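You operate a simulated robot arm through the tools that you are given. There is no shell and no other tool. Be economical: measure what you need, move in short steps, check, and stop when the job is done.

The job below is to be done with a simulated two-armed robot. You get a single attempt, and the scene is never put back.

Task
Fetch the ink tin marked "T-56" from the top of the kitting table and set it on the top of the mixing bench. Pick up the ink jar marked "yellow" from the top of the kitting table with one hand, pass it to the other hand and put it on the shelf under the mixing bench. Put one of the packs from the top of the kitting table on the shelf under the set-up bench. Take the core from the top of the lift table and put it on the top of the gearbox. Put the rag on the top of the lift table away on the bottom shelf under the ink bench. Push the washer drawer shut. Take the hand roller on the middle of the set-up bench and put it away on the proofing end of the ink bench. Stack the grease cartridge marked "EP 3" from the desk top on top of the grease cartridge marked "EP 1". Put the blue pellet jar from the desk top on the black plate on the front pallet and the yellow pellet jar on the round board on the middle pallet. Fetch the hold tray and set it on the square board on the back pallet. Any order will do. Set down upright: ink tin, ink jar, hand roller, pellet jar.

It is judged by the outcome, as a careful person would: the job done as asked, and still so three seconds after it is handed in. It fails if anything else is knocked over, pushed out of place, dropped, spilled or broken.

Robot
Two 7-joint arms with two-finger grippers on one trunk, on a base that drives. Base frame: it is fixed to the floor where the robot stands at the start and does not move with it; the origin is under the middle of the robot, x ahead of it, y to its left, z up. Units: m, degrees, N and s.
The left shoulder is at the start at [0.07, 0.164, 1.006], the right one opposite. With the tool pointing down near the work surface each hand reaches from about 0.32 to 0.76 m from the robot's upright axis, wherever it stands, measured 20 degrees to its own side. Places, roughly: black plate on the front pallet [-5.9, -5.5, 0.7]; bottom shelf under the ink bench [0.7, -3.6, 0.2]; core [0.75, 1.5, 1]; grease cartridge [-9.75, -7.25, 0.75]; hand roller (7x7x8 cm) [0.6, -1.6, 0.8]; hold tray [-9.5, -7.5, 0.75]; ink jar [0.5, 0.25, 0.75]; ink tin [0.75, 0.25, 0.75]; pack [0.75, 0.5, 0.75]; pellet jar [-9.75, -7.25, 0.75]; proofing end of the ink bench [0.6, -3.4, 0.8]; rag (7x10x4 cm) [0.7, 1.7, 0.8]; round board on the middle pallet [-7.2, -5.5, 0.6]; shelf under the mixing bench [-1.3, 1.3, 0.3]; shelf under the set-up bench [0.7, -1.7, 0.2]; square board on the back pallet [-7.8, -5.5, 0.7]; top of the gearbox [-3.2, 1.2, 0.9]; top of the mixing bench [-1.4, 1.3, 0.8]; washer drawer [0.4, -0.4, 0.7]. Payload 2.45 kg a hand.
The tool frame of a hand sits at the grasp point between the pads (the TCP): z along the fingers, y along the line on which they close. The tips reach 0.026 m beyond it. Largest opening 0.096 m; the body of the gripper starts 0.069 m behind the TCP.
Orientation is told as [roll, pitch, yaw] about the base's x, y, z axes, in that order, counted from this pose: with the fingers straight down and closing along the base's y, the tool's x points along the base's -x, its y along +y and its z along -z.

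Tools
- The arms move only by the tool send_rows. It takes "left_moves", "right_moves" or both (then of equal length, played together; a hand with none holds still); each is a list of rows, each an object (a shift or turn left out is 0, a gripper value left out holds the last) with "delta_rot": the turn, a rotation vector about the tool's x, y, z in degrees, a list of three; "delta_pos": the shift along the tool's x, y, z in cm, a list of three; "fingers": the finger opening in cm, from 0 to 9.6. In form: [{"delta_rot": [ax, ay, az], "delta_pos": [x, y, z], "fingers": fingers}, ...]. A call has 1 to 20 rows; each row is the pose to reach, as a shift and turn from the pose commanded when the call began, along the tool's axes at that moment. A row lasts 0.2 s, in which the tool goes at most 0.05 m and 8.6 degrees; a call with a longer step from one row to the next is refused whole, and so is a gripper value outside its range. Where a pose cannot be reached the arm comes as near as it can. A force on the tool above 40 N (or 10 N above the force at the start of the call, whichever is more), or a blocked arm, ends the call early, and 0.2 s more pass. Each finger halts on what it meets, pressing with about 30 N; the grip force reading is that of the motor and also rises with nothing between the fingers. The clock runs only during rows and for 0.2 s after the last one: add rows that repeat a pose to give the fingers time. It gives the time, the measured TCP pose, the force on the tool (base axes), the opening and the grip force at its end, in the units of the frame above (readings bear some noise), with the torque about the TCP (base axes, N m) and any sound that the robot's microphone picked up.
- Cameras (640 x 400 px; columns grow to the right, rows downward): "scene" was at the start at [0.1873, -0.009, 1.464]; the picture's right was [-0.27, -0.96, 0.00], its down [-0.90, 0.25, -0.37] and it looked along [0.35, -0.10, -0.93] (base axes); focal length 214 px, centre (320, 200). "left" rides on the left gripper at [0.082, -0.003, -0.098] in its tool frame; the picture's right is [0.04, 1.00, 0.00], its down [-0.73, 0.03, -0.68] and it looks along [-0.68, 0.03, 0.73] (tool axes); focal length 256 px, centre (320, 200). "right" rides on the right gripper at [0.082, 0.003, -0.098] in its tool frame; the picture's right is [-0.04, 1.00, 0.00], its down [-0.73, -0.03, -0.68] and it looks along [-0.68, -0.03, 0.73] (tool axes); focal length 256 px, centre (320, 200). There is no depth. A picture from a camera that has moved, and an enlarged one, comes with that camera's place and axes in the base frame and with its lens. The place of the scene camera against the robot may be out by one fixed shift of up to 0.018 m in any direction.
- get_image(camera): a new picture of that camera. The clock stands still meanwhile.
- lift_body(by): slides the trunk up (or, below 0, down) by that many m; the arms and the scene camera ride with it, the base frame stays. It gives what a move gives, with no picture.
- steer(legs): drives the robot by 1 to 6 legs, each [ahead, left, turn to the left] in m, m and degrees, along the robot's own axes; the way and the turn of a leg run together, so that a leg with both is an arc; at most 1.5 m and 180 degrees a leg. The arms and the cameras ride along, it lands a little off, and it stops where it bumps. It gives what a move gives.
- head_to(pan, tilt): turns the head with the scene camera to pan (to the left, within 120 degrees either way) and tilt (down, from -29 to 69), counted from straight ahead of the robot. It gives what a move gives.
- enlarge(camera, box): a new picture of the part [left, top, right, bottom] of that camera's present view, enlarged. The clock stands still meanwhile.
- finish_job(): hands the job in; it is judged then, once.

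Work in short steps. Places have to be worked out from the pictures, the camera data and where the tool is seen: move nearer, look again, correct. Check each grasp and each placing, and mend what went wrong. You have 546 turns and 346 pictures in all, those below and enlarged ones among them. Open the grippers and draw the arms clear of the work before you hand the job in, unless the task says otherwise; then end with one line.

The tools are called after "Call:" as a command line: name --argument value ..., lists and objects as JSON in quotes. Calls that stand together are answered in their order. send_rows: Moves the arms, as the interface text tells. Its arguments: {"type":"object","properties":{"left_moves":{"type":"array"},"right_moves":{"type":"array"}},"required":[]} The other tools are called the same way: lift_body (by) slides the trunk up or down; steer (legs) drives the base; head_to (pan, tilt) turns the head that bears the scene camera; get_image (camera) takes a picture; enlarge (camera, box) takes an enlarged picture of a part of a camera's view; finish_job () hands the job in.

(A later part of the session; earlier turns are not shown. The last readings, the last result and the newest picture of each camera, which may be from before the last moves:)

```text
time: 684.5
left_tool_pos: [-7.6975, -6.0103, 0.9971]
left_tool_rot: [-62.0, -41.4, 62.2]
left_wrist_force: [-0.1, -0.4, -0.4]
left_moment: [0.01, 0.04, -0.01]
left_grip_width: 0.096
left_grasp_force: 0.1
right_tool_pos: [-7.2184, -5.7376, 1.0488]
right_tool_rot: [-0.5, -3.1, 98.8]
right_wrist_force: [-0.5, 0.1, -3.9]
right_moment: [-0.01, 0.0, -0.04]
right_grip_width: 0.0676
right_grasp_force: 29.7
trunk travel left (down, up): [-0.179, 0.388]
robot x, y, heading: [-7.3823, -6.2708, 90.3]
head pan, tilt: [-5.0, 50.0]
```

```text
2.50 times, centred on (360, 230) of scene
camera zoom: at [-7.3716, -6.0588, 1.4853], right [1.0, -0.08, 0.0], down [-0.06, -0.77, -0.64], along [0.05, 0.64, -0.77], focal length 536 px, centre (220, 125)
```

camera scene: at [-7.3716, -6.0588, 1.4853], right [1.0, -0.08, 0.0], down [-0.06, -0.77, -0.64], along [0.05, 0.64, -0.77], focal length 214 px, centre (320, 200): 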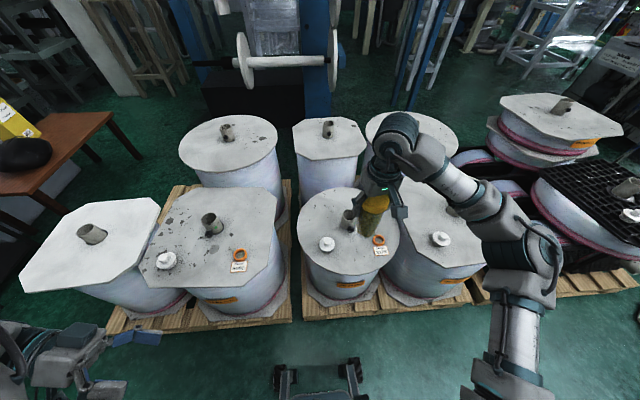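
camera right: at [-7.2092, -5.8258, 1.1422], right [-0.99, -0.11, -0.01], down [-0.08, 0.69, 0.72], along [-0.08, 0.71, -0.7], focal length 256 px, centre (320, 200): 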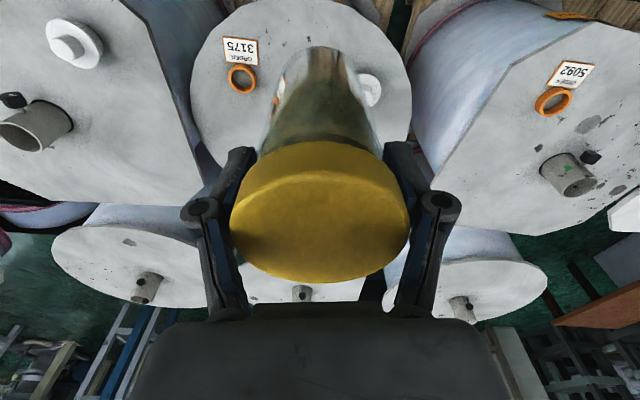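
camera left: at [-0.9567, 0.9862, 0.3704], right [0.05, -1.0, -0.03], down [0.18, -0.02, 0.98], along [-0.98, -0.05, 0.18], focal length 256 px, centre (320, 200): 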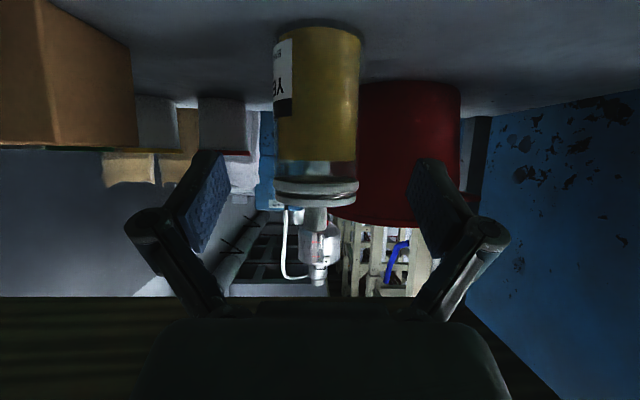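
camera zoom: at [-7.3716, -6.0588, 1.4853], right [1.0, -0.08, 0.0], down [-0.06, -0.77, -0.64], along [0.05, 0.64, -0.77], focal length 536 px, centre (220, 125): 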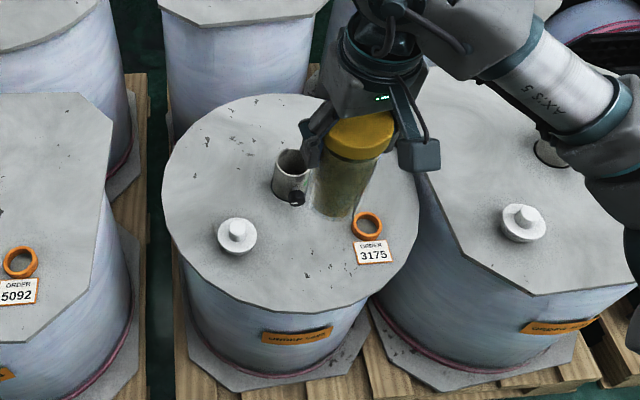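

The zoom shows the free area clearly at (-7.20,-5.66). Resend with smaller steps.

Call:
send_rows --right_moves '[{"delta_pos": [-3, -1.2, 0]}, {"delta_pos": [-6, -2.4, 0]}, {"delta_pos": [-8, -3.5, 2]}, {"delta_pos": [-8, -3.5, 6]}, {"delta_pos": [-8, -3.5, 10]}, {"delta_pos": [-8, -3.5, 14]}, {"delta_pos": [-8, -3.5, 18]}, {"delta_pos": [-8, -3.5, 22]}, {"delta_pos": [-8, -3.5, 26]}, {"delta_pos": [-8, -3.5, 26]}]'

Call:
get_image --camera "right"

Call:
enlarge --camera "scene" --box '[270, 150, 450, 310]'

```text
time: 686.7
left_tool_pos: [-7.6961, -6.0151, 0.9984]
left_tool_rot: [-61.7, -41.6, 61.9]
left_wrist_force: [1.4, -1.4, 1.0]
left_moment: [-0.04, 0.0, -0.01]
left_grip_width: 0.096
left_grasp_force: 0.1
right_tool_pos: [-7.1951, -5.6415, 0.7969]
right_tool_rot: [-0.5, -3.4, 98.7]
right_wrist_force: [-0.8, 0.1, -2.6]
right_moment: [-0.01, 0.0, 0.01]
right_grip_width: 0.0678
right_grasp_force: 29.4
trunk travel left (down, up): [-0.179, 0.388]
robot x, y, heading: [-7.3814, -6.2647, 90.6]
head pan, tilt: [-5.0, 50.0]
```

```text
122 pictures are left
camera right: at [-7.1858, -5.7296, 0.89], right [-0.99, -0.11, -0.01], down [-0.08, 0.69, 0.72], along [-0.08, 0.72, -0.69], focal length 256 px, centre (320, 200)
```

right: 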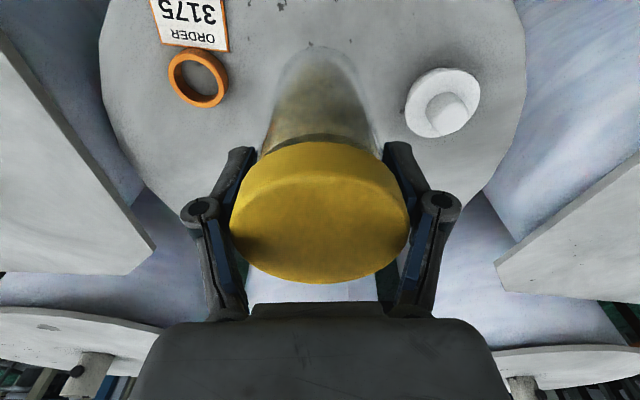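

```text
2.50 times, centred on (360, 230) of scene
camera zoom: at [-7.3689, -6.059, 1.4854], right [1.0, -0.08, 0.0], down [-0.06, -0.77, -0.64], along [0.05, 0.64, -0.77], focal length 536 px, centre (220, 125)
```

zoom: 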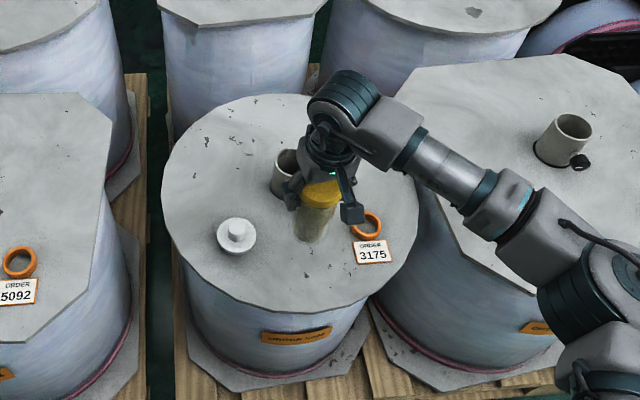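

Clear of ring and plug. Lower gradually to contact.

Call:
send_rows --right_moves '[{"delta_pos": [0, 0, 2]}, {"delta_pos": [0, 0, 3.5]}, {"delta_pos": [0, 0, 4.5]}, {"delta_pos": [0, 0, 5.3]}, {"delta_pos": [0, 0, 6]}, {"delta_pos": [0, 0, 6.6]}, {"delta_pos": [0, 0, 6.6]}]'

```text
time: 688.3
left_tool_pos: [-7.6961, -6.0166, 1.0008]
left_tool_rot: [-61.6, -41.8, 61.9]
left_wrist_force: [-0.8, -0.1, -0.1]
left_moment: [-0.01, 0.06, 0.01]
left_grip_width: 0.0964
left_grasp_force: 0.2
right_tool_pos: [-7.1947, -5.6391, 0.7385]
right_tool_rot: [-0.5, -4.1, 98.6]
right_wrist_force: [5.3, 9.5, 38.6]
right_moment: [-0.33, -0.17, 0.05]
right_grip_width: 0.0684
right_grasp_force: 29.9
trunk travel left (down, up): [-0.179, 0.388]
robot x, y, heading: [-7.3817, -6.2674, 90.5]
head pan, tilt: [-5.0, 50.0]
```

Contact at z≈0.738. Ease up 0.6 cm, release, and rise.

Call:
send_rows --right_moves '[{"delta_pos": [0, 0, -0.4]}, {"delta_pos": [0, 0, -0.4], "fingers": 9.6}, {"delta_pos": [0, 0, -0.4]}, {"delta_pos": [0, 0, -0.4]}, {"delta_pos": [0, 0, -3]}, {"delta_pos": [0, 0, -7]}, {"delta_pos": [0, 0, -11]}, {"delta_pos": [0, 0, -15]}, {"delta_pos": [0, 0, -19]}, {"delta_pos": [2, 0, -23]}, {"delta_pos": [5, 0, -26]}]'

Call:
enlarge --camera "scene" --box '[270, 150, 450, 310]'

```text
time: 690.7
left_tool_pos: [-7.6965, -6.0141, 0.9992]
left_tool_rot: [-61.7, -41.6, 62.1]
left_wrist_force: [0.3, 0.7, -0.4]
left_moment: [0.0, 0.02, 0.01]
left_grip_width: 0.0958
left_grasp_force: 0.1
right_tool_pos: [-7.1863, -5.7064, 0.9888]
right_tool_rot: [-0.6, -3.4, 98.8]
right_wrist_force: [-0.5, 0.1, 0.5]
right_moment: [0.04, -0.04, 0.0]
right_grip_width: 0.0961
right_grasp_force: 0.1
trunk travel left (down, up): [-0.179, 0.388]
robot x, y, heading: [-7.3799, -6.2689, 90.3]
head pan, tilt: [-5.0, 50.0]
```

```text
2.50 times, centred on (360, 230) of scene
camera zoom: at [-7.3687, -6.0606, 1.4856], right [1.0, -0.08, 0.0], down [-0.06, -0.77, -0.64], along [0.05, 0.64, -0.77], focal length 536 px, centre (220, 125)
```

zoom: 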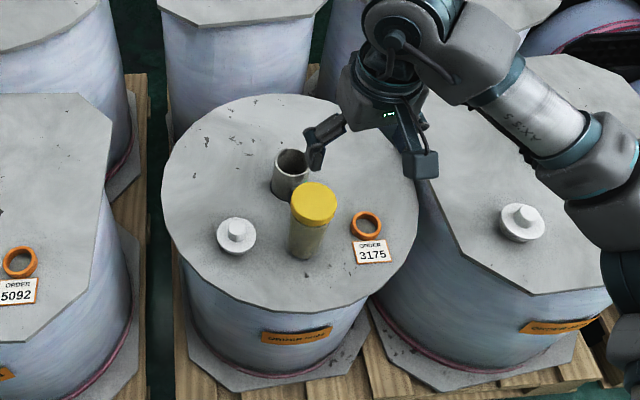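

The yellow jar stands on the round board. Return to the desk for the blue jar along the same way.

Call:
steer --legs '[[-0.15, 0, -0.3], [0, 1.1, 0], [-1.2, 0, 0], [-0.65, 0, 0]]'

```text
time: 706.3
left_tool_pos: [-8.8172, -8.003, 0.9981]
left_tool_rot: [-61.8, -41.5, 61.4]
left_wrist_force: [-0.1, -0.9, 0.0]
left_moment: [0.02, -0.01, 0.01]
left_grip_width: 0.0961
left_grasp_force: 0.0
right_tool_pos: [-8.3038, -7.6997, 0.9874]
right_tool_rot: [-0.5, -3.4, 98.2]
right_wrist_force: [0.1, -0.1, 0.1]
right_moment: [0.02, -0.03, 0.02]
right_grip_width: 0.0962
right_grasp_force: 0.0
trunk travel left (down, up): [-0.179, 0.388]
robot x, y, heading: [-8.5008, -8.2609, 89.7]
head pan, tilt: [-5.0, 50.0]
```

Now strafe left, turn 25° left and drive up to the desk.

Call:
steer --legs '[[0, 0.88, 0], [0, 0, 25], [0.48, 0, 0]]'

Call:
get_image --camera "right"

Call:
get_image --camera "scene"

```text
time: 714.8
left_tool_pos: [-9.9938, -7.7247, 0.9976]
left_tool_rot: [-61.8, -41.8, 87.2]
left_wrist_force: [-0.5, 0.0, 0.1]
left_moment: [0.0, -0.05, 0.03]
left_grip_width: 0.0959
left_grasp_force: 0.0
right_tool_pos: [-9.6645, -7.2286, 0.9904]
right_tool_rot: [-0.7, -3.5, 124.0]
right_wrist_force: [-0.2, -0.5, -0.2]
right_moment: [-0.02, -0.04, -0.01]
right_grip_width: 0.0959
right_grasp_force: 0.0
trunk travel left (down, up): [-0.179, 0.388]
robot x, y, heading: [-9.6016, -7.815, 115.3]
head pan, tilt: [-5.0, 50.0]
```

```text
119 pictures are left
camera right: at [-9.6196, -7.3041, 1.0825], right [-0.85, -0.52, -0.01], down [-0.37, 0.58, 0.72], along [-0.37, 0.62, -0.69], focal length 256 px, centre (320, 200)
```

right: 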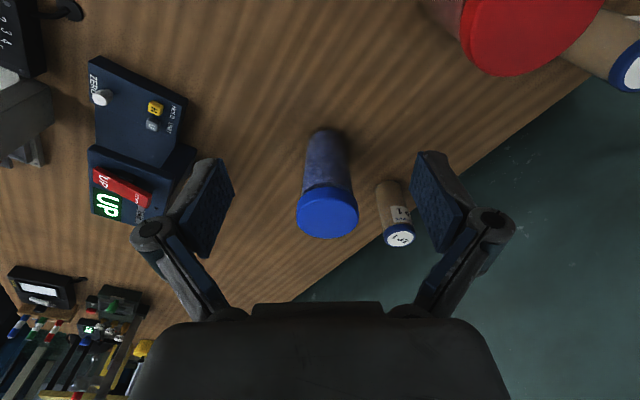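

```text
118 pictures are left
camera scene: at [-9.6813, -7.6261, 1.4854], right [0.94, 0.35, 0.0], down [0.27, -0.72, -0.64], along [-0.22, 0.6, -0.77], focal length 214 px, centre (320, 200)
```

scene: 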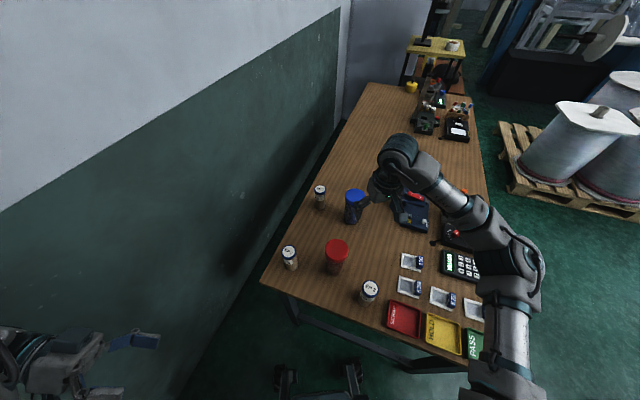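

Blue lid confirmed at (-9.736,-7.124). Move over it and check once.

Call:
send_rows --right_moves '[{"delta_pos": [-4, 0, 0]}, {"delta_pos": [-8, 0, 0]}, {"delta_pos": [-12.7, 0.1, 0]}, {"delta_pos": [-12.7, 0.1, 2]}, {"delta_pos": [-12.7, 0.1, 2]}]'

Call:
get_image --camera "right"

```text
time: 716.0
left_tool_pos: [-9.9861, -7.7259, 1.0025]
left_tool_rot: [-61.3, -41.8, 86.8]
left_wrist_force: [0.4, -0.6, -0.3]
left_moment: [0.0, 0.02, -0.03]
left_grip_width: 0.0959
left_grasp_force: 0.1
right_tool_pos: [-9.7271, -7.1242, 0.9801]
right_tool_rot: [-0.4, -3.8, 123.9]
right_wrist_force: [0.3, 0.0, -0.7]
right_moment: [0.01, 0.01, -0.02]
right_grip_width: 0.0961
right_grasp_force: 0.1
trunk travel left (down, up): [-0.179, 0.388]
robot x, y, heading: [-9.6021, -7.8168, 115.2]
head pan, tilt: [-5.0, 50.0]
```

```text
117 pictures are left
camera right: at [-9.6814, -7.1987, 1.0715], right [-0.85, -0.52, 0.0], down [-0.36, 0.58, 0.73], along [-0.38, 0.62, -0.69], focal length 256 px, centre (320, 200)
```

right: 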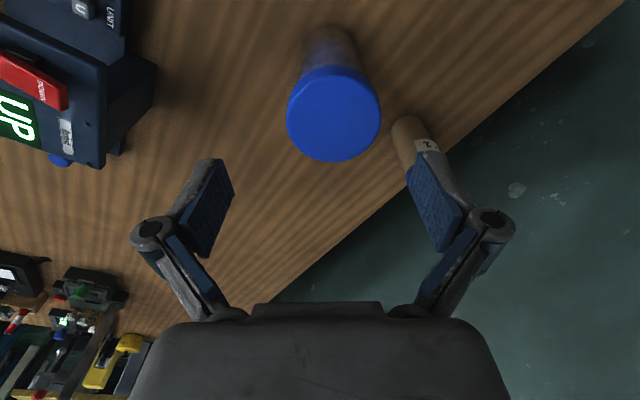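

Correct 1 cm and descend to z≈0.86; then close.

Call:
send_rows --right_moves '[{"delta_pos": [-0.6, 1, 0]}, {"delta_pos": [-0.6, 1, 4]}, {"delta_pos": [-0.6, 1, 8]}, {"delta_pos": [-0.6, 1, 11.8]}, {"delta_pos": [-0.6, 1, 11.8]}, {"delta_pos": [-0.6, 1, 11.8], "fingers": 4}, {"delta_pos": [-0.6, 1, 11.8]}, {"delta_pos": [-0.6, 1, 11.8]}, {"delta_pos": [-0.6, 1, 11.8]}]'

Call:
get_image --camera "right"

```text
time: 718.0
left_tool_pos: [-9.9905, -7.7277, 1.0013]
left_tool_rot: [-61.5, -42.0, 87.0]
left_wrist_force: [0.5, -0.1, -0.2]
left_moment: [0.02, 0.01, -0.01]
left_grip_width: 0.0959
left_grasp_force: 0.0
right_tool_pos: [-9.748, -7.1202, 0.8693]
right_tool_rot: [-0.5, -4.0, 123.9]
right_wrist_force: [-4.3, 3.3, 16.8]
right_moment: [-0.25, 0.8, -0.18]
right_grip_width: 0.0678
right_grasp_force: 30.3
trunk travel left (down, up): [-0.179, 0.388]
robot x, y, heading: [-9.5974, -7.8171, 115.4]
head pan, tilt: [-5.0, 50.0]
```

```text
116 pictures are left
camera right: at [-9.702, -7.1965, 0.9593], right [-0.85, -0.52, -0.01], down [-0.36, 0.58, 0.73], along [-0.38, 0.62, -0.68], focal length 256 px, centre (320, 200)
```

right: 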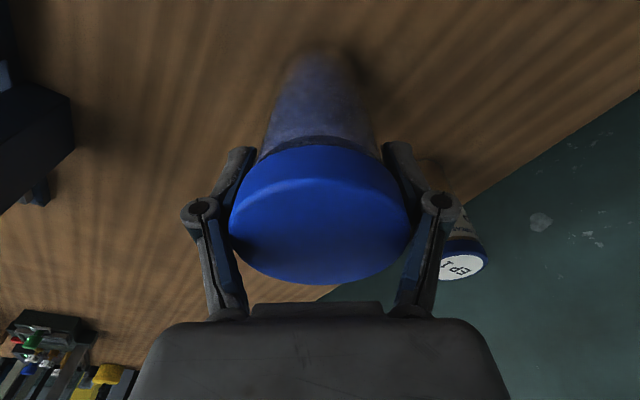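

Gripped. Lift and draw in.

Call:
send_rows --right_moves '[{"delta_pos": [0, 0, -2]}, {"delta_pos": [0, 0, -6]}, {"delta_pos": [0, 0, -10]}, {"delta_pos": [0, 0, -14]}, {"delta_pos": [3, 0, -17]}, {"delta_pos": [7, 0, -18]}, {"delta_pos": [11, 0, -19]}, {"delta_pos": [15, 0, -19]}]'

Call:
get_image --camera "right"

```text
time: 719.8
left_tool_pos: [-9.9896, -7.7279, 1.0016]
left_tool_rot: [-61.3, -41.9, 86.9]
left_wrist_force: [0.7, -0.7, 0.0]
left_moment: [0.05, 0.01, 0.0]
left_grip_width: 0.096
left_grasp_force: 0.1
right_tool_pos: [-9.6573, -7.2521, 1.0456]
right_tool_rot: [-0.6, -3.8, 123.9]
right_wrist_force: [0.3, 0.1, -2.0]
right_moment: [0.04, -0.02, -0.01]
right_grip_width: 0.0679
right_grasp_force: 30.4
trunk travel left (down, up): [-0.179, 0.388]
robot x, y, heading: [-9.596, -7.8141, 115.6]
head pan, tilt: [-5.0, 50.0]
```

```text
115 pictures are left
camera right: at [-9.612, -7.3288, 1.1369], right [-0.85, -0.52, -0.01], down [-0.36, 0.58, 0.73], along [-0.38, 0.62, -0.69], focal length 256 px, centre (320, 200)
```

right: 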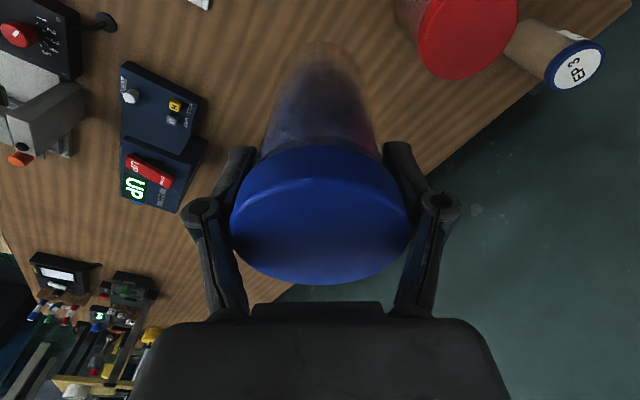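

Drive back out and to the lane north of the box pallet.

Call:
steer --legs '[[-0.5, 0, 0], [0, 0, -25.6], [0, -0.87, 0], [1.2, 0, 0], [0.62, 0, 0]]'

```text
time: 736.9
left_tool_pos: [-8.795, -6.2336, 0.9999]
left_tool_rot: [-61.4, -41.9, 62.0]
left_wrist_force: [-0.2, -0.3, 0.5]
left_moment: [0.03, 0.03, 0.04]
left_grip_width: 0.0962
left_grasp_force: 0.1
right_tool_pos: [-8.2957, -5.9443, 1.044]
right_tool_rot: [-0.6, -3.8, 99.0]
right_wrist_force: [-0.1, 0.1, -3.5]
right_moment: [-0.01, 0.04, 0.01]
right_grip_width: 0.0672
right_grasp_force: 30.2
trunk travel left (down, up): [-0.179, 0.388]
robot x, y, heading: [-8.4784, -6.4789, 90.7]
head pan, tilt: [-5.0, 50.0]
```

Strafe right along the lane to x≈-6.1 and look at the front pallet.

Call:
steer --legs '[[0, -1.2, -0.7], [0, -1.15, 0]]'

Call:
head_to --pan 0 --tilt 45

Call:
get_image --camera "scene"

```text
time: 748.3
left_tool_pos: [-6.4793, -6.2511, 1.0023]
left_tool_rot: [-61.2, -42.0, 59.7]
left_wrist_force: [0.1, 0.9, 0.0]
left_moment: [0.01, -0.01, -0.01]
left_grip_width: 0.0958
left_grasp_force: 0.0
right_tool_pos: [-5.9677, -5.9806, 1.0472]
right_tool_rot: [-0.5, -4.1, 96.7]
right_wrist_force: [0.1, -0.5, -2.8]
right_moment: [-0.03, -0.03, -0.03]
right_grip_width: 0.067
right_grasp_force: 29.9
trunk travel left (down, up): [-0.179, 0.388]
robot x, y, heading: [-6.1708, -6.5047, 87.9]
head pan, tilt: [-5.0, 50.0]
```

```text
time: 748.9
left_tool_pos: [-6.4791, -6.2552, 1.0028]
left_tool_rot: [-61.2, -42.2, 59.5]
left_wrist_force: [-0.2, 0.0, -0.7]
left_moment: [0.02, 0.02, -0.02]
left_grip_width: 0.096
left_grasp_force: 0.0
right_tool_pos: [-5.9675, -5.9846, 1.0488]
right_tool_rot: [-0.6, -4.3, 96.7]
right_wrist_force: [-0.3, -0.3, -3.0]
right_moment: [0.02, -0.03, 0.0]
right_grip_width: 0.0671
right_grasp_force: 30.0
trunk travel left (down, up): [-0.179, 0.388]
robot x, y, heading: [-6.1739, -6.507, 88.1]
head pan, tilt: [0.0, 45.0]
```

```text
114 pictures are left
camera scene: at [-6.1611, -6.2926, 1.4921], right [1.0, -0.03, 0.0], down [-0.02, -0.71, -0.7], along [0.02, 0.7, -0.71], focal length 214 px, centre (320, 200)
```

scene: 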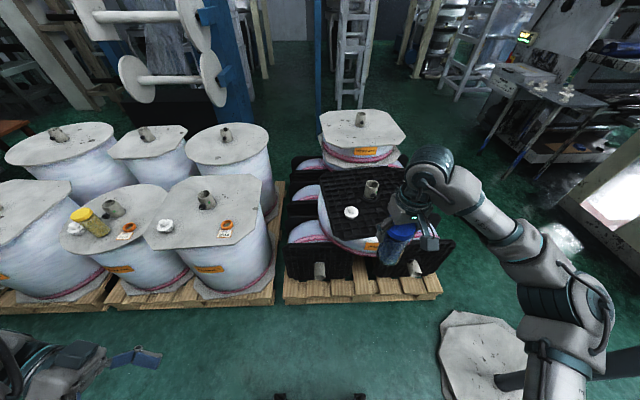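

The black grid plate lies on top of a reel on the front pallet. Zoom in to see its free area.

Call:
enlarge --camera "scene" --box '[280, 140, 460, 290]'

Call:
get_image --camera "right"

```text
2.67 times, centred on (370, 215) of scene
camera zoom: at [-6.1611, -6.2926, 1.4921], right [1.0, -0.03, 0.0], down [-0.02, -0.71, -0.7], along [0.02, 0.7, -0.71], focal length 572 px, centre (187, 160)
```

zoom: 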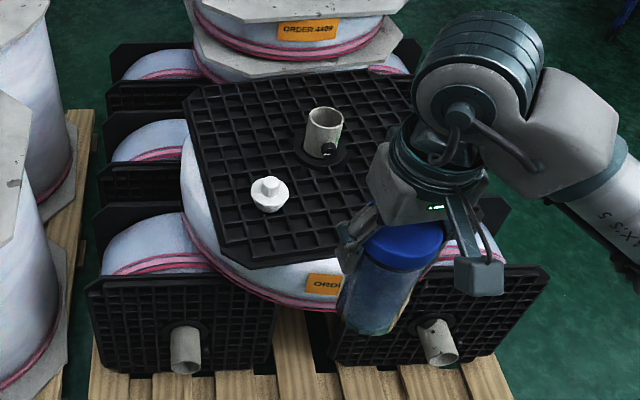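

```text
112 pictures are left
camera right: at [-5.9614, -6.0744, 1.1399], right [-1.0, -0.08, -0.01], down [-0.06, 0.68, 0.73], along [-0.05, 0.73, -0.68], focal length 256 px, centre (320, 200)
```

right: 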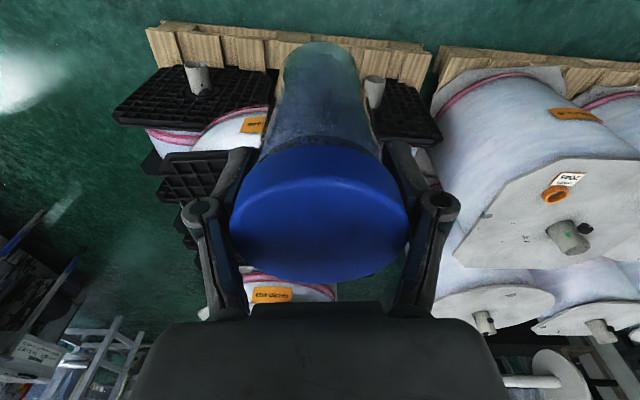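

Plate centre ≈(-5.866,-5.49); the free spot front-right of the stub is about (-5.83,-5.64). Drive 0.25 m closer and 0.14 m right.

Call:
steer --legs '[[0.25, -0.14, 2]]'

Call:
get_image --camera "right"

Call:
enlarge --camera "scene" --box '[240, 140, 440, 310]'

```text
time: 750.9
left_tool_pos: [-6.3534, -6.0225, 1.0004]
left_tool_rot: [-61.7, -42.4, 61.6]
left_wrist_force: [1.8, 0.4, 0.0]
left_moment: [-0.04, 0.01, 0.01]
left_grip_width: 0.0959
left_grasp_force: 0.1
right_tool_pos: [-5.8496, -5.7384, 1.0506]
right_tool_rot: [-0.9, -4.1, 98.3]
right_wrist_force: [-0.4, -0.2, -2.7]
right_moment: [-0.02, 0.01, -0.02]
right_grip_width: 0.0672
right_grasp_force: 29.8
trunk travel left (down, up): [-0.179, 0.388]
robot x, y, heading: [-6.032, -6.2645, 89.7]
head pan, tilt: [0.0, 45.0]
```

```text
111 pictures are left
camera right: at [-5.8411, -5.8277, 1.1414], right [-0.99, -0.1, -0.02], down [-0.08, 0.68, 0.73], along [-0.07, 0.73, -0.68], focal length 256 px, centre (320, 200)
```

right: 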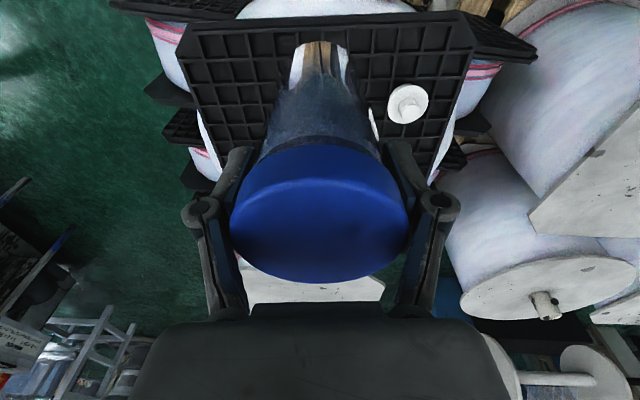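

```text
2.35 times, centred on (340, 225) of scene
camera zoom: at [-6.0366, -6.0517, 1.4922], right [1.0, -0.01, 0.01], down [0.0, -0.71, -0.7], along [0.01, 0.7, -0.71], focal length 505 px, centre (273, 141)
```

zoom: 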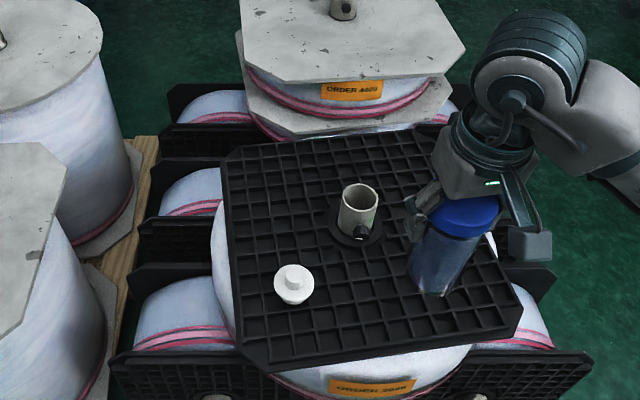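

Target (-5.83,-5.648) confirmed free. Move and descend to z≈0.85.

Call:
send_rows --right_moves '[{"delta_pos": [-3, -1.1, 0]}, {"delta_pos": [-6, -2.2, 0]}, {"delta_pos": [-8.6, -3.3, 1]}, {"delta_pos": [-8.6, -3.3, 5]}, {"delta_pos": [-8.6, -3.3, 9]}, {"delta_pos": [-8.6, -3.3, 13]}, {"delta_pos": [-8.6, -3.3, 17]}, {"delta_pos": [-8.6, -3.3, 20]}, {"delta_pos": [-8.6, -3.3, 20]}]'

Call:
get_image --camera "right"

Call:
enlarge --camera "scene" --box '[240, 140, 440, 310]'

```text
time: 752.9
left_tool_pos: [-6.3458, -6.0267, 1.005]
left_tool_rot: [-60.9, -42.3, 60.9]
left_wrist_force: [0.3, 0.2, -0.6]
left_moment: [-0.04, 0.01, 0.01]
left_grip_width: 0.0961
left_grasp_force: 0.0
right_tool_pos: [-5.8165, -5.6394, 0.8611]
right_tool_rot: [-0.6, -4.4, 98.3]
right_wrist_force: [0.2, 0.4, -2.6]
right_moment: [0.01, 0.0, -0.02]
right_grip_width: 0.0668
right_grasp_force: 30.2
trunk travel left (down, up): [-0.179, 0.388]
robot x, y, heading: [-6.0334, -6.2639, 89.6]
head pan, tilt: [0.0, 45.0]
```

```text
109 pictures are left
camera right: at [-5.8082, -5.7286, 0.951], right [-0.99, -0.1, -0.01], down [-0.08, 0.68, 0.73], along [-0.07, 0.73, -0.68], focal length 256 px, centre (320, 200)
```

right: 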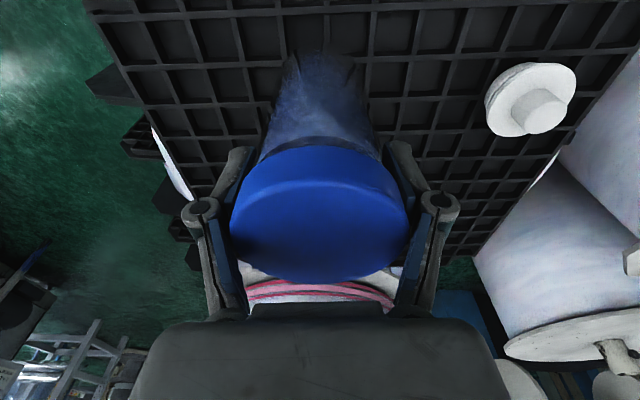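

```text
2.35 times, centred on (340, 225) of scene
camera zoom: at [-6.0254, -6.0516, 1.4922], right [1.0, -0.01, 0.0], down [0.0, -0.71, -0.7], along [0.0, 0.7, -0.71], focal length 505 px, centre (273, 141)
```

zoom: 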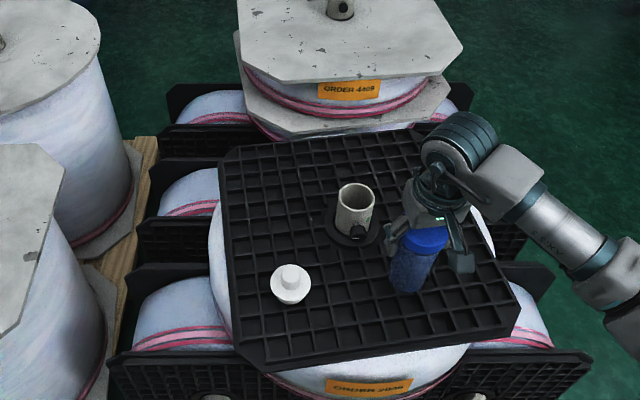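

Well inside the plate. Lower to contact.

Call:
send_rows --right_moves '[{"delta_pos": [0, 0, 2.5]}, {"delta_pos": [0, 0, 4.5]}, {"delta_pos": [0, 0, 6]}, {"delta_pos": [0, 0, 7]}, {"delta_pos": [0, 0, 7.8]}, {"delta_pos": [0, 0, 8.4]}, {"delta_pos": [0, 0, 8.4]}]'

```text
time: 753.7
left_tool_pos: [-6.347, -6.0286, 1.0048]
left_tool_rot: [-61.0, -42.7, 60.8]
left_wrist_force: [-0.6, 0.3, -1.0]
left_moment: [-0.04, -0.03, -0.08]
left_grip_width: 0.096
left_grasp_force: 0.1
right_tool_pos: [-5.8208, -5.6329, 0.8144]
right_tool_rot: [-0.5, -5.7, 98.1]
right_wrist_force: [1.1, -8.4, 22.9]
right_moment: [-0.98, 0.72, 0.26]
right_grip_width: 0.0675
right_grasp_force: 30.3
trunk travel left (down, up): [-0.179, 0.388]
robot x, y, heading: [-6.0309, -6.2675, 89.3]
head pan, tilt: [0.0, 45.0]
stopped in row 4 (right hand): the force on the tool passed its limit at 48 N (the readings are from after the stop); the commanded pose is now the measured one
```

Contact at z≈0.814, higher than expected; look before releasing.

Call:
enlarge --camera "scene" --box '[300, 180, 420, 280]'

Call:
get_image --camera "right"

```text
4.00 times, centred on (360, 230) of scene
camera zoom: at [-6.0274, -6.054, 1.4928], right [1.0, -0.01, 0.0], down [0.0, -0.71, -0.7], along [0.01, 0.7, -0.71], focal length 858 px, centre (160, 80)
```

zoom: 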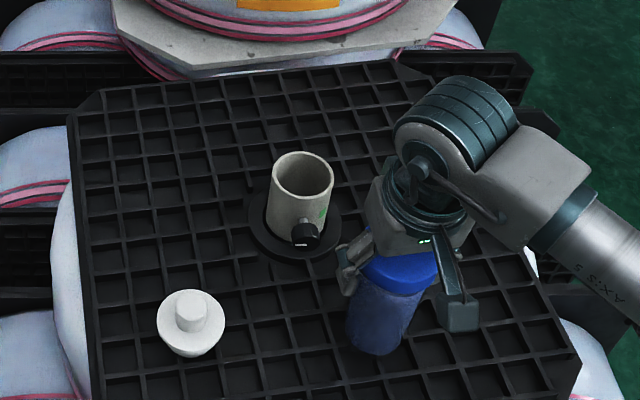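

```text
106 pictures are left
camera right: at [-5.8114, -5.7232, 0.9024], right [-0.99, -0.1, 0.0], down [-0.07, 0.66, 0.75], along [-0.07, 0.74, -0.66], focal length 256 px, centre (320, 200)
```

right: 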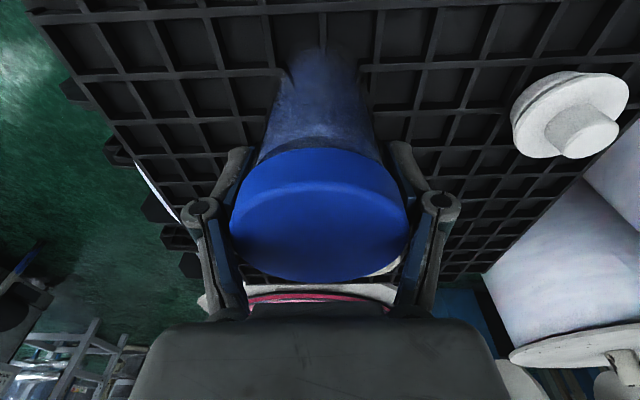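

The jar rests on the plate. Level the tool slightly (+1.6°), release, and rise.

Call:
send_rows --right_moves '[{"delta_pos": [0, 0, -0.2], "delta_rot": [0, 1.6, 0]}, {"delta_pos": [0, 0, -0.1], "delta_rot": [0, 1.6, 0]}, {"delta_pos": [0, 0, -0.1], "delta_rot": [0, 1.6, 0], "fingers": 9.6}, {"delta_pos": [0, 0, -0.1], "delta_rot": [0, 1.6, 0]}, {"delta_pos": [0, 0, -0.1], "delta_rot": [0, 1.6, 0]}, {"delta_pos": [0, 0, -3], "delta_rot": [0, 1.6, 0]}, {"delta_pos": [0, 0, -7], "delta_rot": [0, 1.6, 0]}, {"delta_pos": [0, 0, -11], "delta_rot": [0, 1.6, 0]}, {"delta_pos": [0, 0, -15], "delta_rot": [0, 1.6, 0]}, {"delta_pos": [3, 0, -18], "delta_rot": [0, 1.6, 0]}, {"delta_pos": [6, 0, -20], "delta_rot": [0, 1.6, 0]}]'

Call:
enlarge --camera "scene" --box '[260, 150, 440, 300]'

```text
time: 756.1
left_tool_pos: [-6.3452, -6.0297, 1.005]
left_tool_rot: [-60.9, -42.7, 60.9]
left_wrist_force: [0.7, -0.8, 1.1]
left_moment: [0.0, 0.01, 0.03]
left_grip_width: 0.0963
left_grasp_force: 0.0
right_tool_pos: [-5.8111, -5.7105, 1.0049]
right_tool_rot: [-0.6, -4.0, 98.1]
right_wrist_force: [-0.7, -0.3, 0.0]
right_moment: [0.01, 0.02, -0.02]
right_grip_width: 0.0959
right_grasp_force: 0.1
trunk travel left (down, up): [-0.179, 0.388]
robot x, y, heading: [-6.0337, -6.2618, 90.0]
head pan, tilt: [0.0, 45.0]
```

```text
2.67 times, centred on (350, 225) of scene
camera zoom: at [-6.0257, -6.0528, 1.4925], right [1.0, -0.01, 0.0], down [0.0, -0.71, -0.7], along [0.0, 0.7, -0.71], focal length 572 px, centre (240, 133)
```

zoom: 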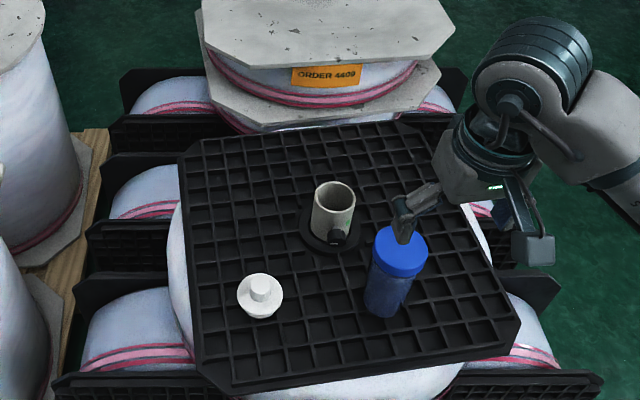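

The blue jar stands upright on the black plate. Back to the desk for stacking the cartridges.

Call:
steer --legs '[[-0.16, 0, 0], [0, 1.25, 0], [0, 1.2, 0]]'

```text
time: 769.1
left_tool_pos: [-8.8113, -6.2471, 1.0073]
left_tool_rot: [-60.7, -42.5, 63.7]
left_wrist_force: [-0.8, 0.0, 0.8]
left_moment: [0.0, -0.02, 0.01]
left_grip_width: 0.0961
left_grasp_force: 0.0
right_tool_pos: [-8.2955, -5.9, 1.0022]
right_tool_rot: [-0.4, -3.8, 101.1]
right_wrist_force: [-0.2, -0.2, -0.7]
right_moment: [0.0, 0.01, -0.02]
right_grip_width: 0.0962
right_grasp_force: 0.0
trunk travel left (down, up): [-0.179, 0.388]
robot x, y, heading: [-8.4895, -6.4657, 92.5]
head pan, tilt: [0.0, 45.0]
```

Continue to a spot a little further left, heading ~120°.

Call:
steer --legs '[[-1.2, 0, -2.5], [-0.58, 0, 0], [0, 0.98, 0], [0, 0, 30], [0.45, 0, 0]]'

Call:
get_image --camera "right"

Call:
head_to --pan 0 --tilt 52

Call:
get_image --camera "scene"

```text
time: 786.4
left_tool_pos: [-10.0207, -7.8012, 1.0056]
left_tool_rot: [-60.6, -42.8, 91.9]
left_wrist_force: [-0.1, 1.0, 0.2]
left_moment: [0.01, -0.01, -0.01]
left_grip_width: 0.096
left_grasp_force: 0.0
right_tool_pos: [-9.7294, -7.2508, 1.0052]
right_tool_rot: [-0.4, -4.2, 129.2]
right_wrist_force: [-0.1, -0.1, 0.1]
right_moment: [0.01, 0.02, 0.03]
right_grip_width: 0.0959
right_grasp_force: 0.1
trunk travel left (down, up): [-0.179, 0.388]
robot x, y, heading: [-9.6364, -7.84, 120.8]
head pan, tilt: [0.0, 45.0]
```

```text
104 pictures are left
camera right: at [-9.6772, -7.3235, 1.0967], right [-0.8, -0.6, -0.01], down [-0.41, 0.55, 0.73], along [-0.43, 0.59, -0.68], focal length 256 px, centre (320, 200)
```

right: 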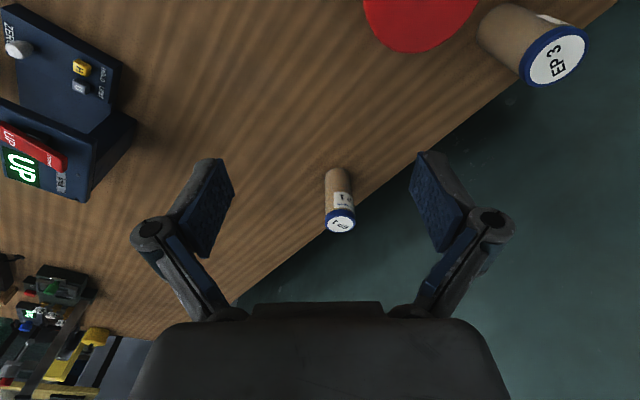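

```text
time: 787.1
left_tool_pos: [-10.0183, -7.8033, 1.0076]
left_tool_rot: [-60.6, -42.7, 91.8]
left_wrist_force: [0.8, -0.3, -0.2]
left_moment: [-0.02, -0.01, 0.0]
left_grip_width: 0.096
left_grasp_force: 0.0
right_tool_pos: [-9.7287, -7.2546, 1.0073]
right_tool_rot: [-0.5, -4.2, 129.2]
right_wrist_force: [-0.2, -0.5, 0.8]
right_moment: [-0.03, -0.01, -0.03]
right_grip_width: 0.0958
right_grasp_force: 0.1
trunk travel left (down, up): [-0.179, 0.388]
robot x, y, heading: [-9.6319, -7.8353, 120.6]
head pan, tilt: [0.0, 52.0]
```

```text
103 pictures are left
camera scene: at [-9.7331, -7.6616, 1.4827], right [0.86, 0.51, 0.0], down [0.41, -0.68, -0.61], along [-0.31, 0.53, -0.79], focal length 214 px, centre (320, 200)
```

scene: 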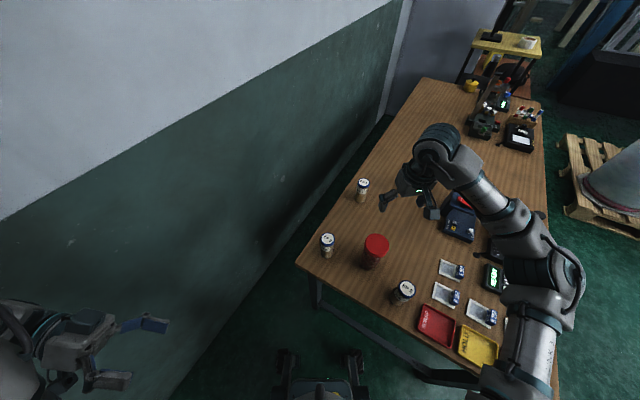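

EP 3 at (-9.875,-7.382) and EP 1 at (-9.873,-7.107), tops 0.865. Nudge 5 cm closer, then move over EP 3 with fingers at 7.5 cm.

Call:
steer --legs '[[0.05, 0.02, 0]]'

Call:
send_rows --right_moves '[{"delta_pos": [1.5, 4, 0], "fingers": 8}, {"delta_pos": [3, 8, 0]}, {"delta_pos": [4.5, 12, 0]}, {"delta_pos": [5.5, 16, 0]}, {"delta_pos": [5.7, 18.5, 0]}, {"delta_pos": [5.7, 18.5, 3]}, {"delta_pos": [5.7, 18.5, 3]}]'

Call:
get_image --camera "right"

```text
time: 788.0
left_tool_pos: [-10.0515, -7.768, 1.0093]
left_tool_rot: [-60.1, -42.5, 91.3]
left_wrist_force: [-0.4, 0.1, -0.1]
left_moment: [-0.02, 0.0, -0.03]
left_grip_width: 0.0962
left_grasp_force: 0.0
right_tool_pos: [-9.7598, -7.2183, 1.0061]
right_tool_rot: [0.0, -4.4, 128.9]
right_wrist_force: [-0.4, -0.3, 0.3]
right_moment: [-0.06, 0.07, 0.01]
right_grip_width: 0.0961
right_grasp_force: 0.0
trunk travel left (down, up): [-0.179, 0.388]
robot x, y, heading: [-9.675, -7.8084, 120.6]
head pan, tilt: [0.0, 52.0]
```

```text
time: 789.6
left_tool_pos: [-10.0519, -7.7716, 1.0071]
left_tool_rot: [-60.5, -42.2, 91.7]
left_wrist_force: [-0.4, 0.2, -0.1]
left_moment: [-0.02, -0.01, 0.0]
left_grip_width: 0.0958
left_grasp_force: 0.0
right_tool_pos: [-9.8667, -7.3822, 0.9735]
right_tool_rot: [-0.2, -4.4, 129.0]
right_wrist_force: [0.5, -0.7, 0.2]
right_moment: [-0.03, 0.0, -0.02]
right_grip_width: 0.0798
right_grasp_force: 0.1
trunk travel left (down, up): [-0.179, 0.388]
robot x, y, heading: [-9.6749, -7.8109, 120.7]
head pan, tilt: [0.0, 52.0]
```

```text
102 pictures are left
camera right: at [-9.8142, -7.4541, 1.0637], right [-0.8, -0.6, 0.0], down [-0.41, 0.54, 0.73], along [-0.44, 0.59, -0.68], focal length 256 px, centre (320, 200)
```

right: 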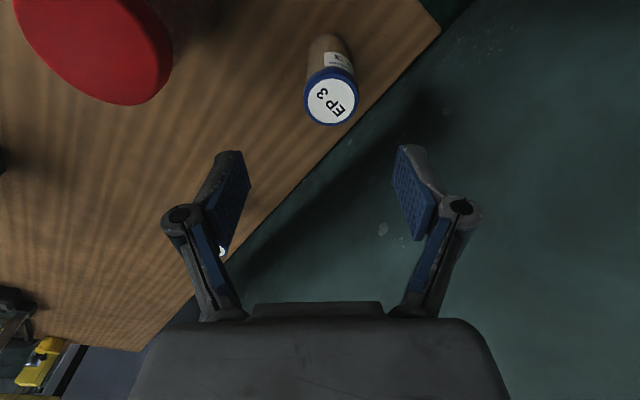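

EP 3 confirmed. Straighten the tool (+4.3°), shift ~1 cm, descend to z≈0.845, and grip.

Call:
send_rows --right_moves '[{"delta_rot": [0, 4.3, 0], "delta_pos": [-0.8, 0.9, 0]}, {"delta_rot": [0, 4.3, 0], "delta_pos": [-0.5, 0.9, 4]}, {"delta_rot": [0, 4.3, 0], "delta_pos": [-0.2, 0.9, 8]}, {"delta_rot": [0, 4.3, 0], "delta_pos": [0.15, 0.9, 12.7]}, {"delta_rot": [0, 4.3, 0], "delta_pos": [0.15, 0.9, 12.7]}]'

Call:
get_image --camera "right"

```text
time: 790.8
left_tool_pos: [-10.05, -7.7709, 1.0086]
left_tool_rot: [-60.5, -42.2, 91.4]
left_wrist_force: [-0.2, -0.6, 0.8]
left_moment: [0.01, 0.04, -0.01]
left_grip_width: 0.096
left_grasp_force: 0.0
right_tool_pos: [-9.8804, -7.3799, 0.8439]
right_tool_rot: [-0.2, -0.1, 129.0]
right_wrist_force: [0.4, -0.4, 0.4]
right_moment: [-0.03, 0.0, -0.01]
right_grip_width: 0.0799
right_grasp_force: 0.1
trunk travel left (down, up): [-0.179, 0.388]
robot x, y, heading: [-9.6744, -7.8051, 120.6]
head pan, tilt: [0.0, 52.0]
```

```text
101 pictures are left
camera right: at [-9.8323, -7.4456, 0.9414], right [-0.8, -0.6, 0.0], down [-0.44, 0.59, 0.68], along [-0.41, 0.55, -0.73], focal length 256 px, centre (320, 200)
```

right: 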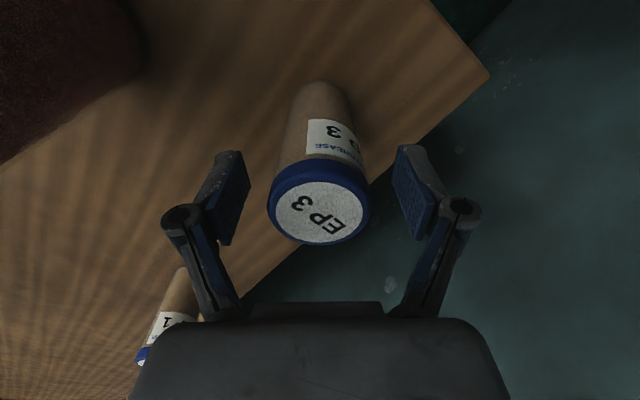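

Centred. Close and lift.

Call:
send_rows --right_moves '[{"fingers": 2.5}, {}, {}, {}, {"delta_pos": [0, 0, -3]}, {"delta_pos": [0, 0, -7]}, {"delta_pos": [0, 0, -11]}, {"delta_pos": [0, 0, -15]}, {"delta_pos": [0, 0, -15]}]'

Call:
get_image --camera "right"

```text
time: 792.8
left_tool_pos: [-10.0554, -7.7738, 1.0071]
left_tool_rot: [-60.7, -42.4, 91.8]
left_wrist_force: [-0.2, 0.1, 0.1]
left_moment: [-0.03, 0.0, 0.02]
left_grip_width: 0.096
left_grasp_force: 0.0
right_tool_pos: [-9.886, -7.3837, 0.9924]
right_tool_rot: [-0.4, 0.0, 129.0]
right_wrist_force: [0.3, -0.4, -1.9]
right_moment: [-0.01, -0.01, 0.01]
right_grip_width: 0.0449
right_grasp_force: 30.2
trunk travel left (down, up): [-0.179, 0.388]
robot x, y, heading: [-9.6742, -7.8062, 120.7]
head pan, tilt: [0.0, 52.0]
```

```text
100 pictures are left
camera right: at [-9.8374, -7.4494, 1.0897], right [-0.8, -0.6, -0.01], down [-0.44, 0.59, 0.68], along [-0.4, 0.55, -0.73], focal length 256 px, centre (320, 200)
```

right: 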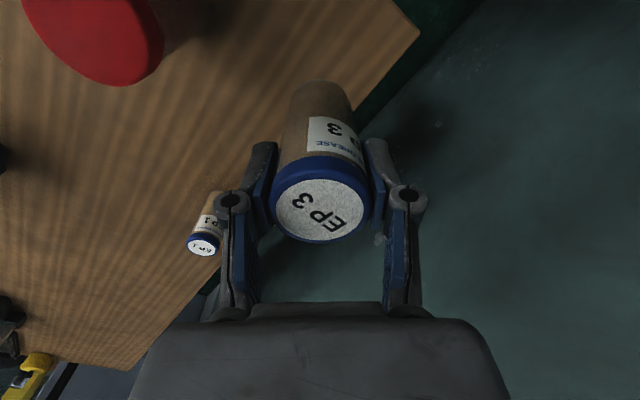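

EP 3 is held centrally. Move beside EP 1 (7 cm to the wall side, bottom 6 cm above it) to measure the offset.

Call:
send_rows --right_moves '[{"delta_pos": [-4, -2, 0]}, {"delta_pos": [-8, -4, 0]}, {"delta_pos": [-12, -6, 0]}, {"delta_pos": [-16, -8.5, 0]}, {"delta_pos": [-20.5, -10, 0]}, {"delta_pos": [-20.9, -11.4, 0.5]}, {"delta_pos": [-20.9, -11.4, 0.5]}]'

Call:
get_image --camera "right"

Call:
enlarge --camera "scene" --box '[300, 130, 440, 270]'

```text
time: 794.4
left_tool_pos: [-10.0504, -7.77, 1.0081]
left_tool_rot: [-60.6, -42.1, 91.5]
left_wrist_force: [1.3, -0.2, 0.0]
left_moment: [0.03, 0.0, 0.01]
left_grip_width: 0.096
left_grasp_force: 0.0
right_tool_pos: [-9.9258, -7.1476, 0.9918]
right_tool_rot: [-0.2, -0.1, 129.0]
right_wrist_force: [1.1, -0.1, -0.8]
right_moment: [-0.01, 0.02, 0.02]
right_grip_width: 0.0449
right_grasp_force: 29.8
right hand out of reach, approached as far as the arm can: row 5, 6, 7
trunk travel left (down, up): [-0.179, 0.388]
robot x, y, heading: [-9.673, -7.8038, 120.5]
head pan, tilt: [0.0, 52.0]
```

```text
99 pictures are left
camera right: at [-9.8782, -7.2134, 1.0883], right [-0.8, -0.6, 0.0], down [-0.44, 0.59, 0.68], along [-0.4, 0.55, -0.73], focal length 256 px, centre (320, 200)
```

right: 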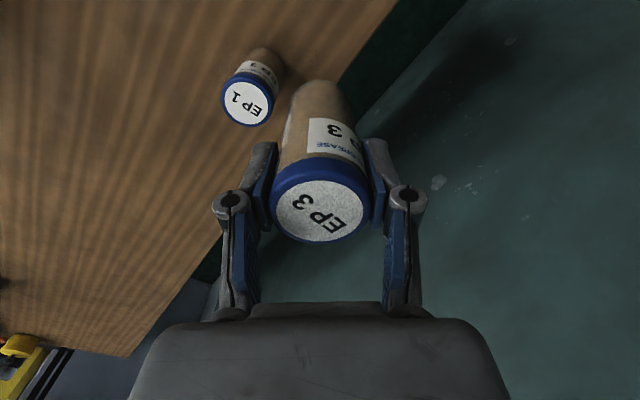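

```text
2.86 times, centred on (370, 200) of scene
camera zoom: at [-9.7727, -7.6287, 1.4825], right [0.86, 0.51, 0.0], down [0.4, -0.68, -0.61], along [-0.31, 0.53, -0.79], focal length 613 px, centre (177, 200)
```

zoom: 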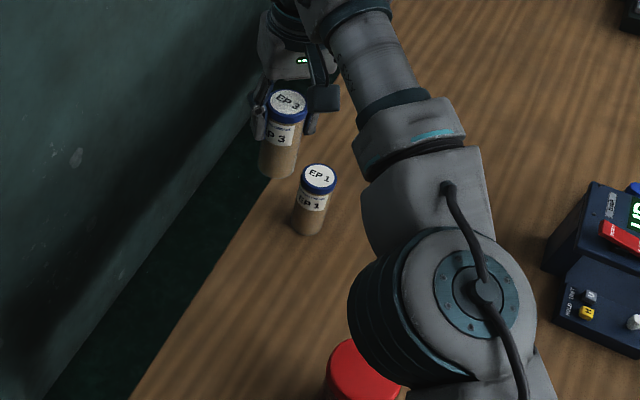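

EP 1 centre measured at (-9.8786,-7.1022), and EP 3 sits ~3.5 mm robot-side of the TCP. Move the TCP to (-9.881,-7.0995) at this height and check the reading.

Call:
send_rows --right_moves '[{"delta_pos": [-0.3, -2.2, 0]}, {"delta_pos": [-0.6, -4.4, 0]}, {"delta_pos": [-0.9, -6.5, 0.5]}, {"delta_pos": [-0.9, -6.5, 1.5]}, {"delta_pos": [-0.9, -6.5, 2.5]}, {"delta_pos": [-0.9, -6.5, 2.5]}]'

Call:
get_image --camera "right"

Call:
enlarge --camera "scene" --box '[320, 130, 420, 230]'

```text
time: 795.8
left_tool_pos: [-10.055, -7.7728, 1.0067]
left_tool_rot: [-60.7, -42.4, 91.8]
left_wrist_force: [-0.3, -0.1, 0.1]
left_moment: [-0.02, -0.01, 0.02]
left_grip_width: 0.0957
left_grasp_force: 0.0
right_tool_pos: [-9.8806, -7.1052, 0.9672]
right_tool_rot: [-0.3, -0.2, 128.8]
right_wrist_force: [-0.9, 0.1, 0.0]
right_moment: [0.06, -0.04, -0.02]
right_grip_width: 0.0449
right_grasp_force: 29.8
right hand out of reach, approached as far as the arm can: row 1, 2, 3, 4, 5, 6
trunk travel left (down, up): [-0.179, 0.388]
robot x, y, heading: [-9.6758, -7.8056, 120.5]
head pan, tilt: [0.0, 52.0]
```

```text
97 pictures are left
camera right: at [-9.831, -7.1721, 1.0636], right [-0.8, -0.6, -0.01], down [-0.44, 0.58, 0.68], along [-0.4, 0.55, -0.73], focal length 256 px, centre (320, 200)
```

right: 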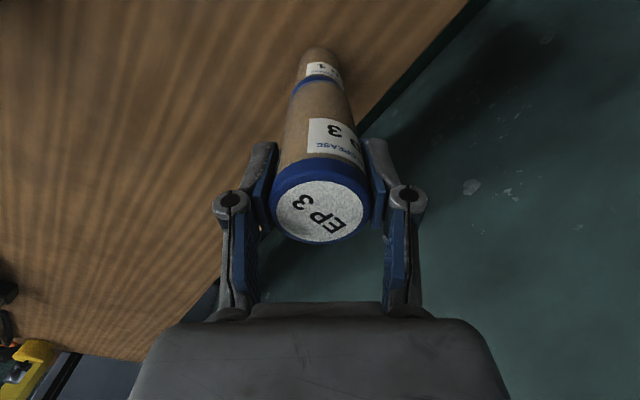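

```text
4.00 times, centred on (370, 180) of scene
camera zoom: at [-9.7758, -7.6307, 1.4826], right [0.86, 0.51, 0.0], down [0.41, -0.68, -0.61], along [-0.31, 0.53, -0.79], focal length 858 px, centre (120, 280)
```

zoom: 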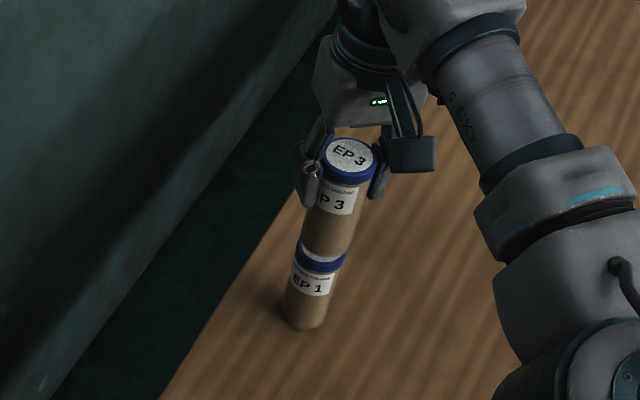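

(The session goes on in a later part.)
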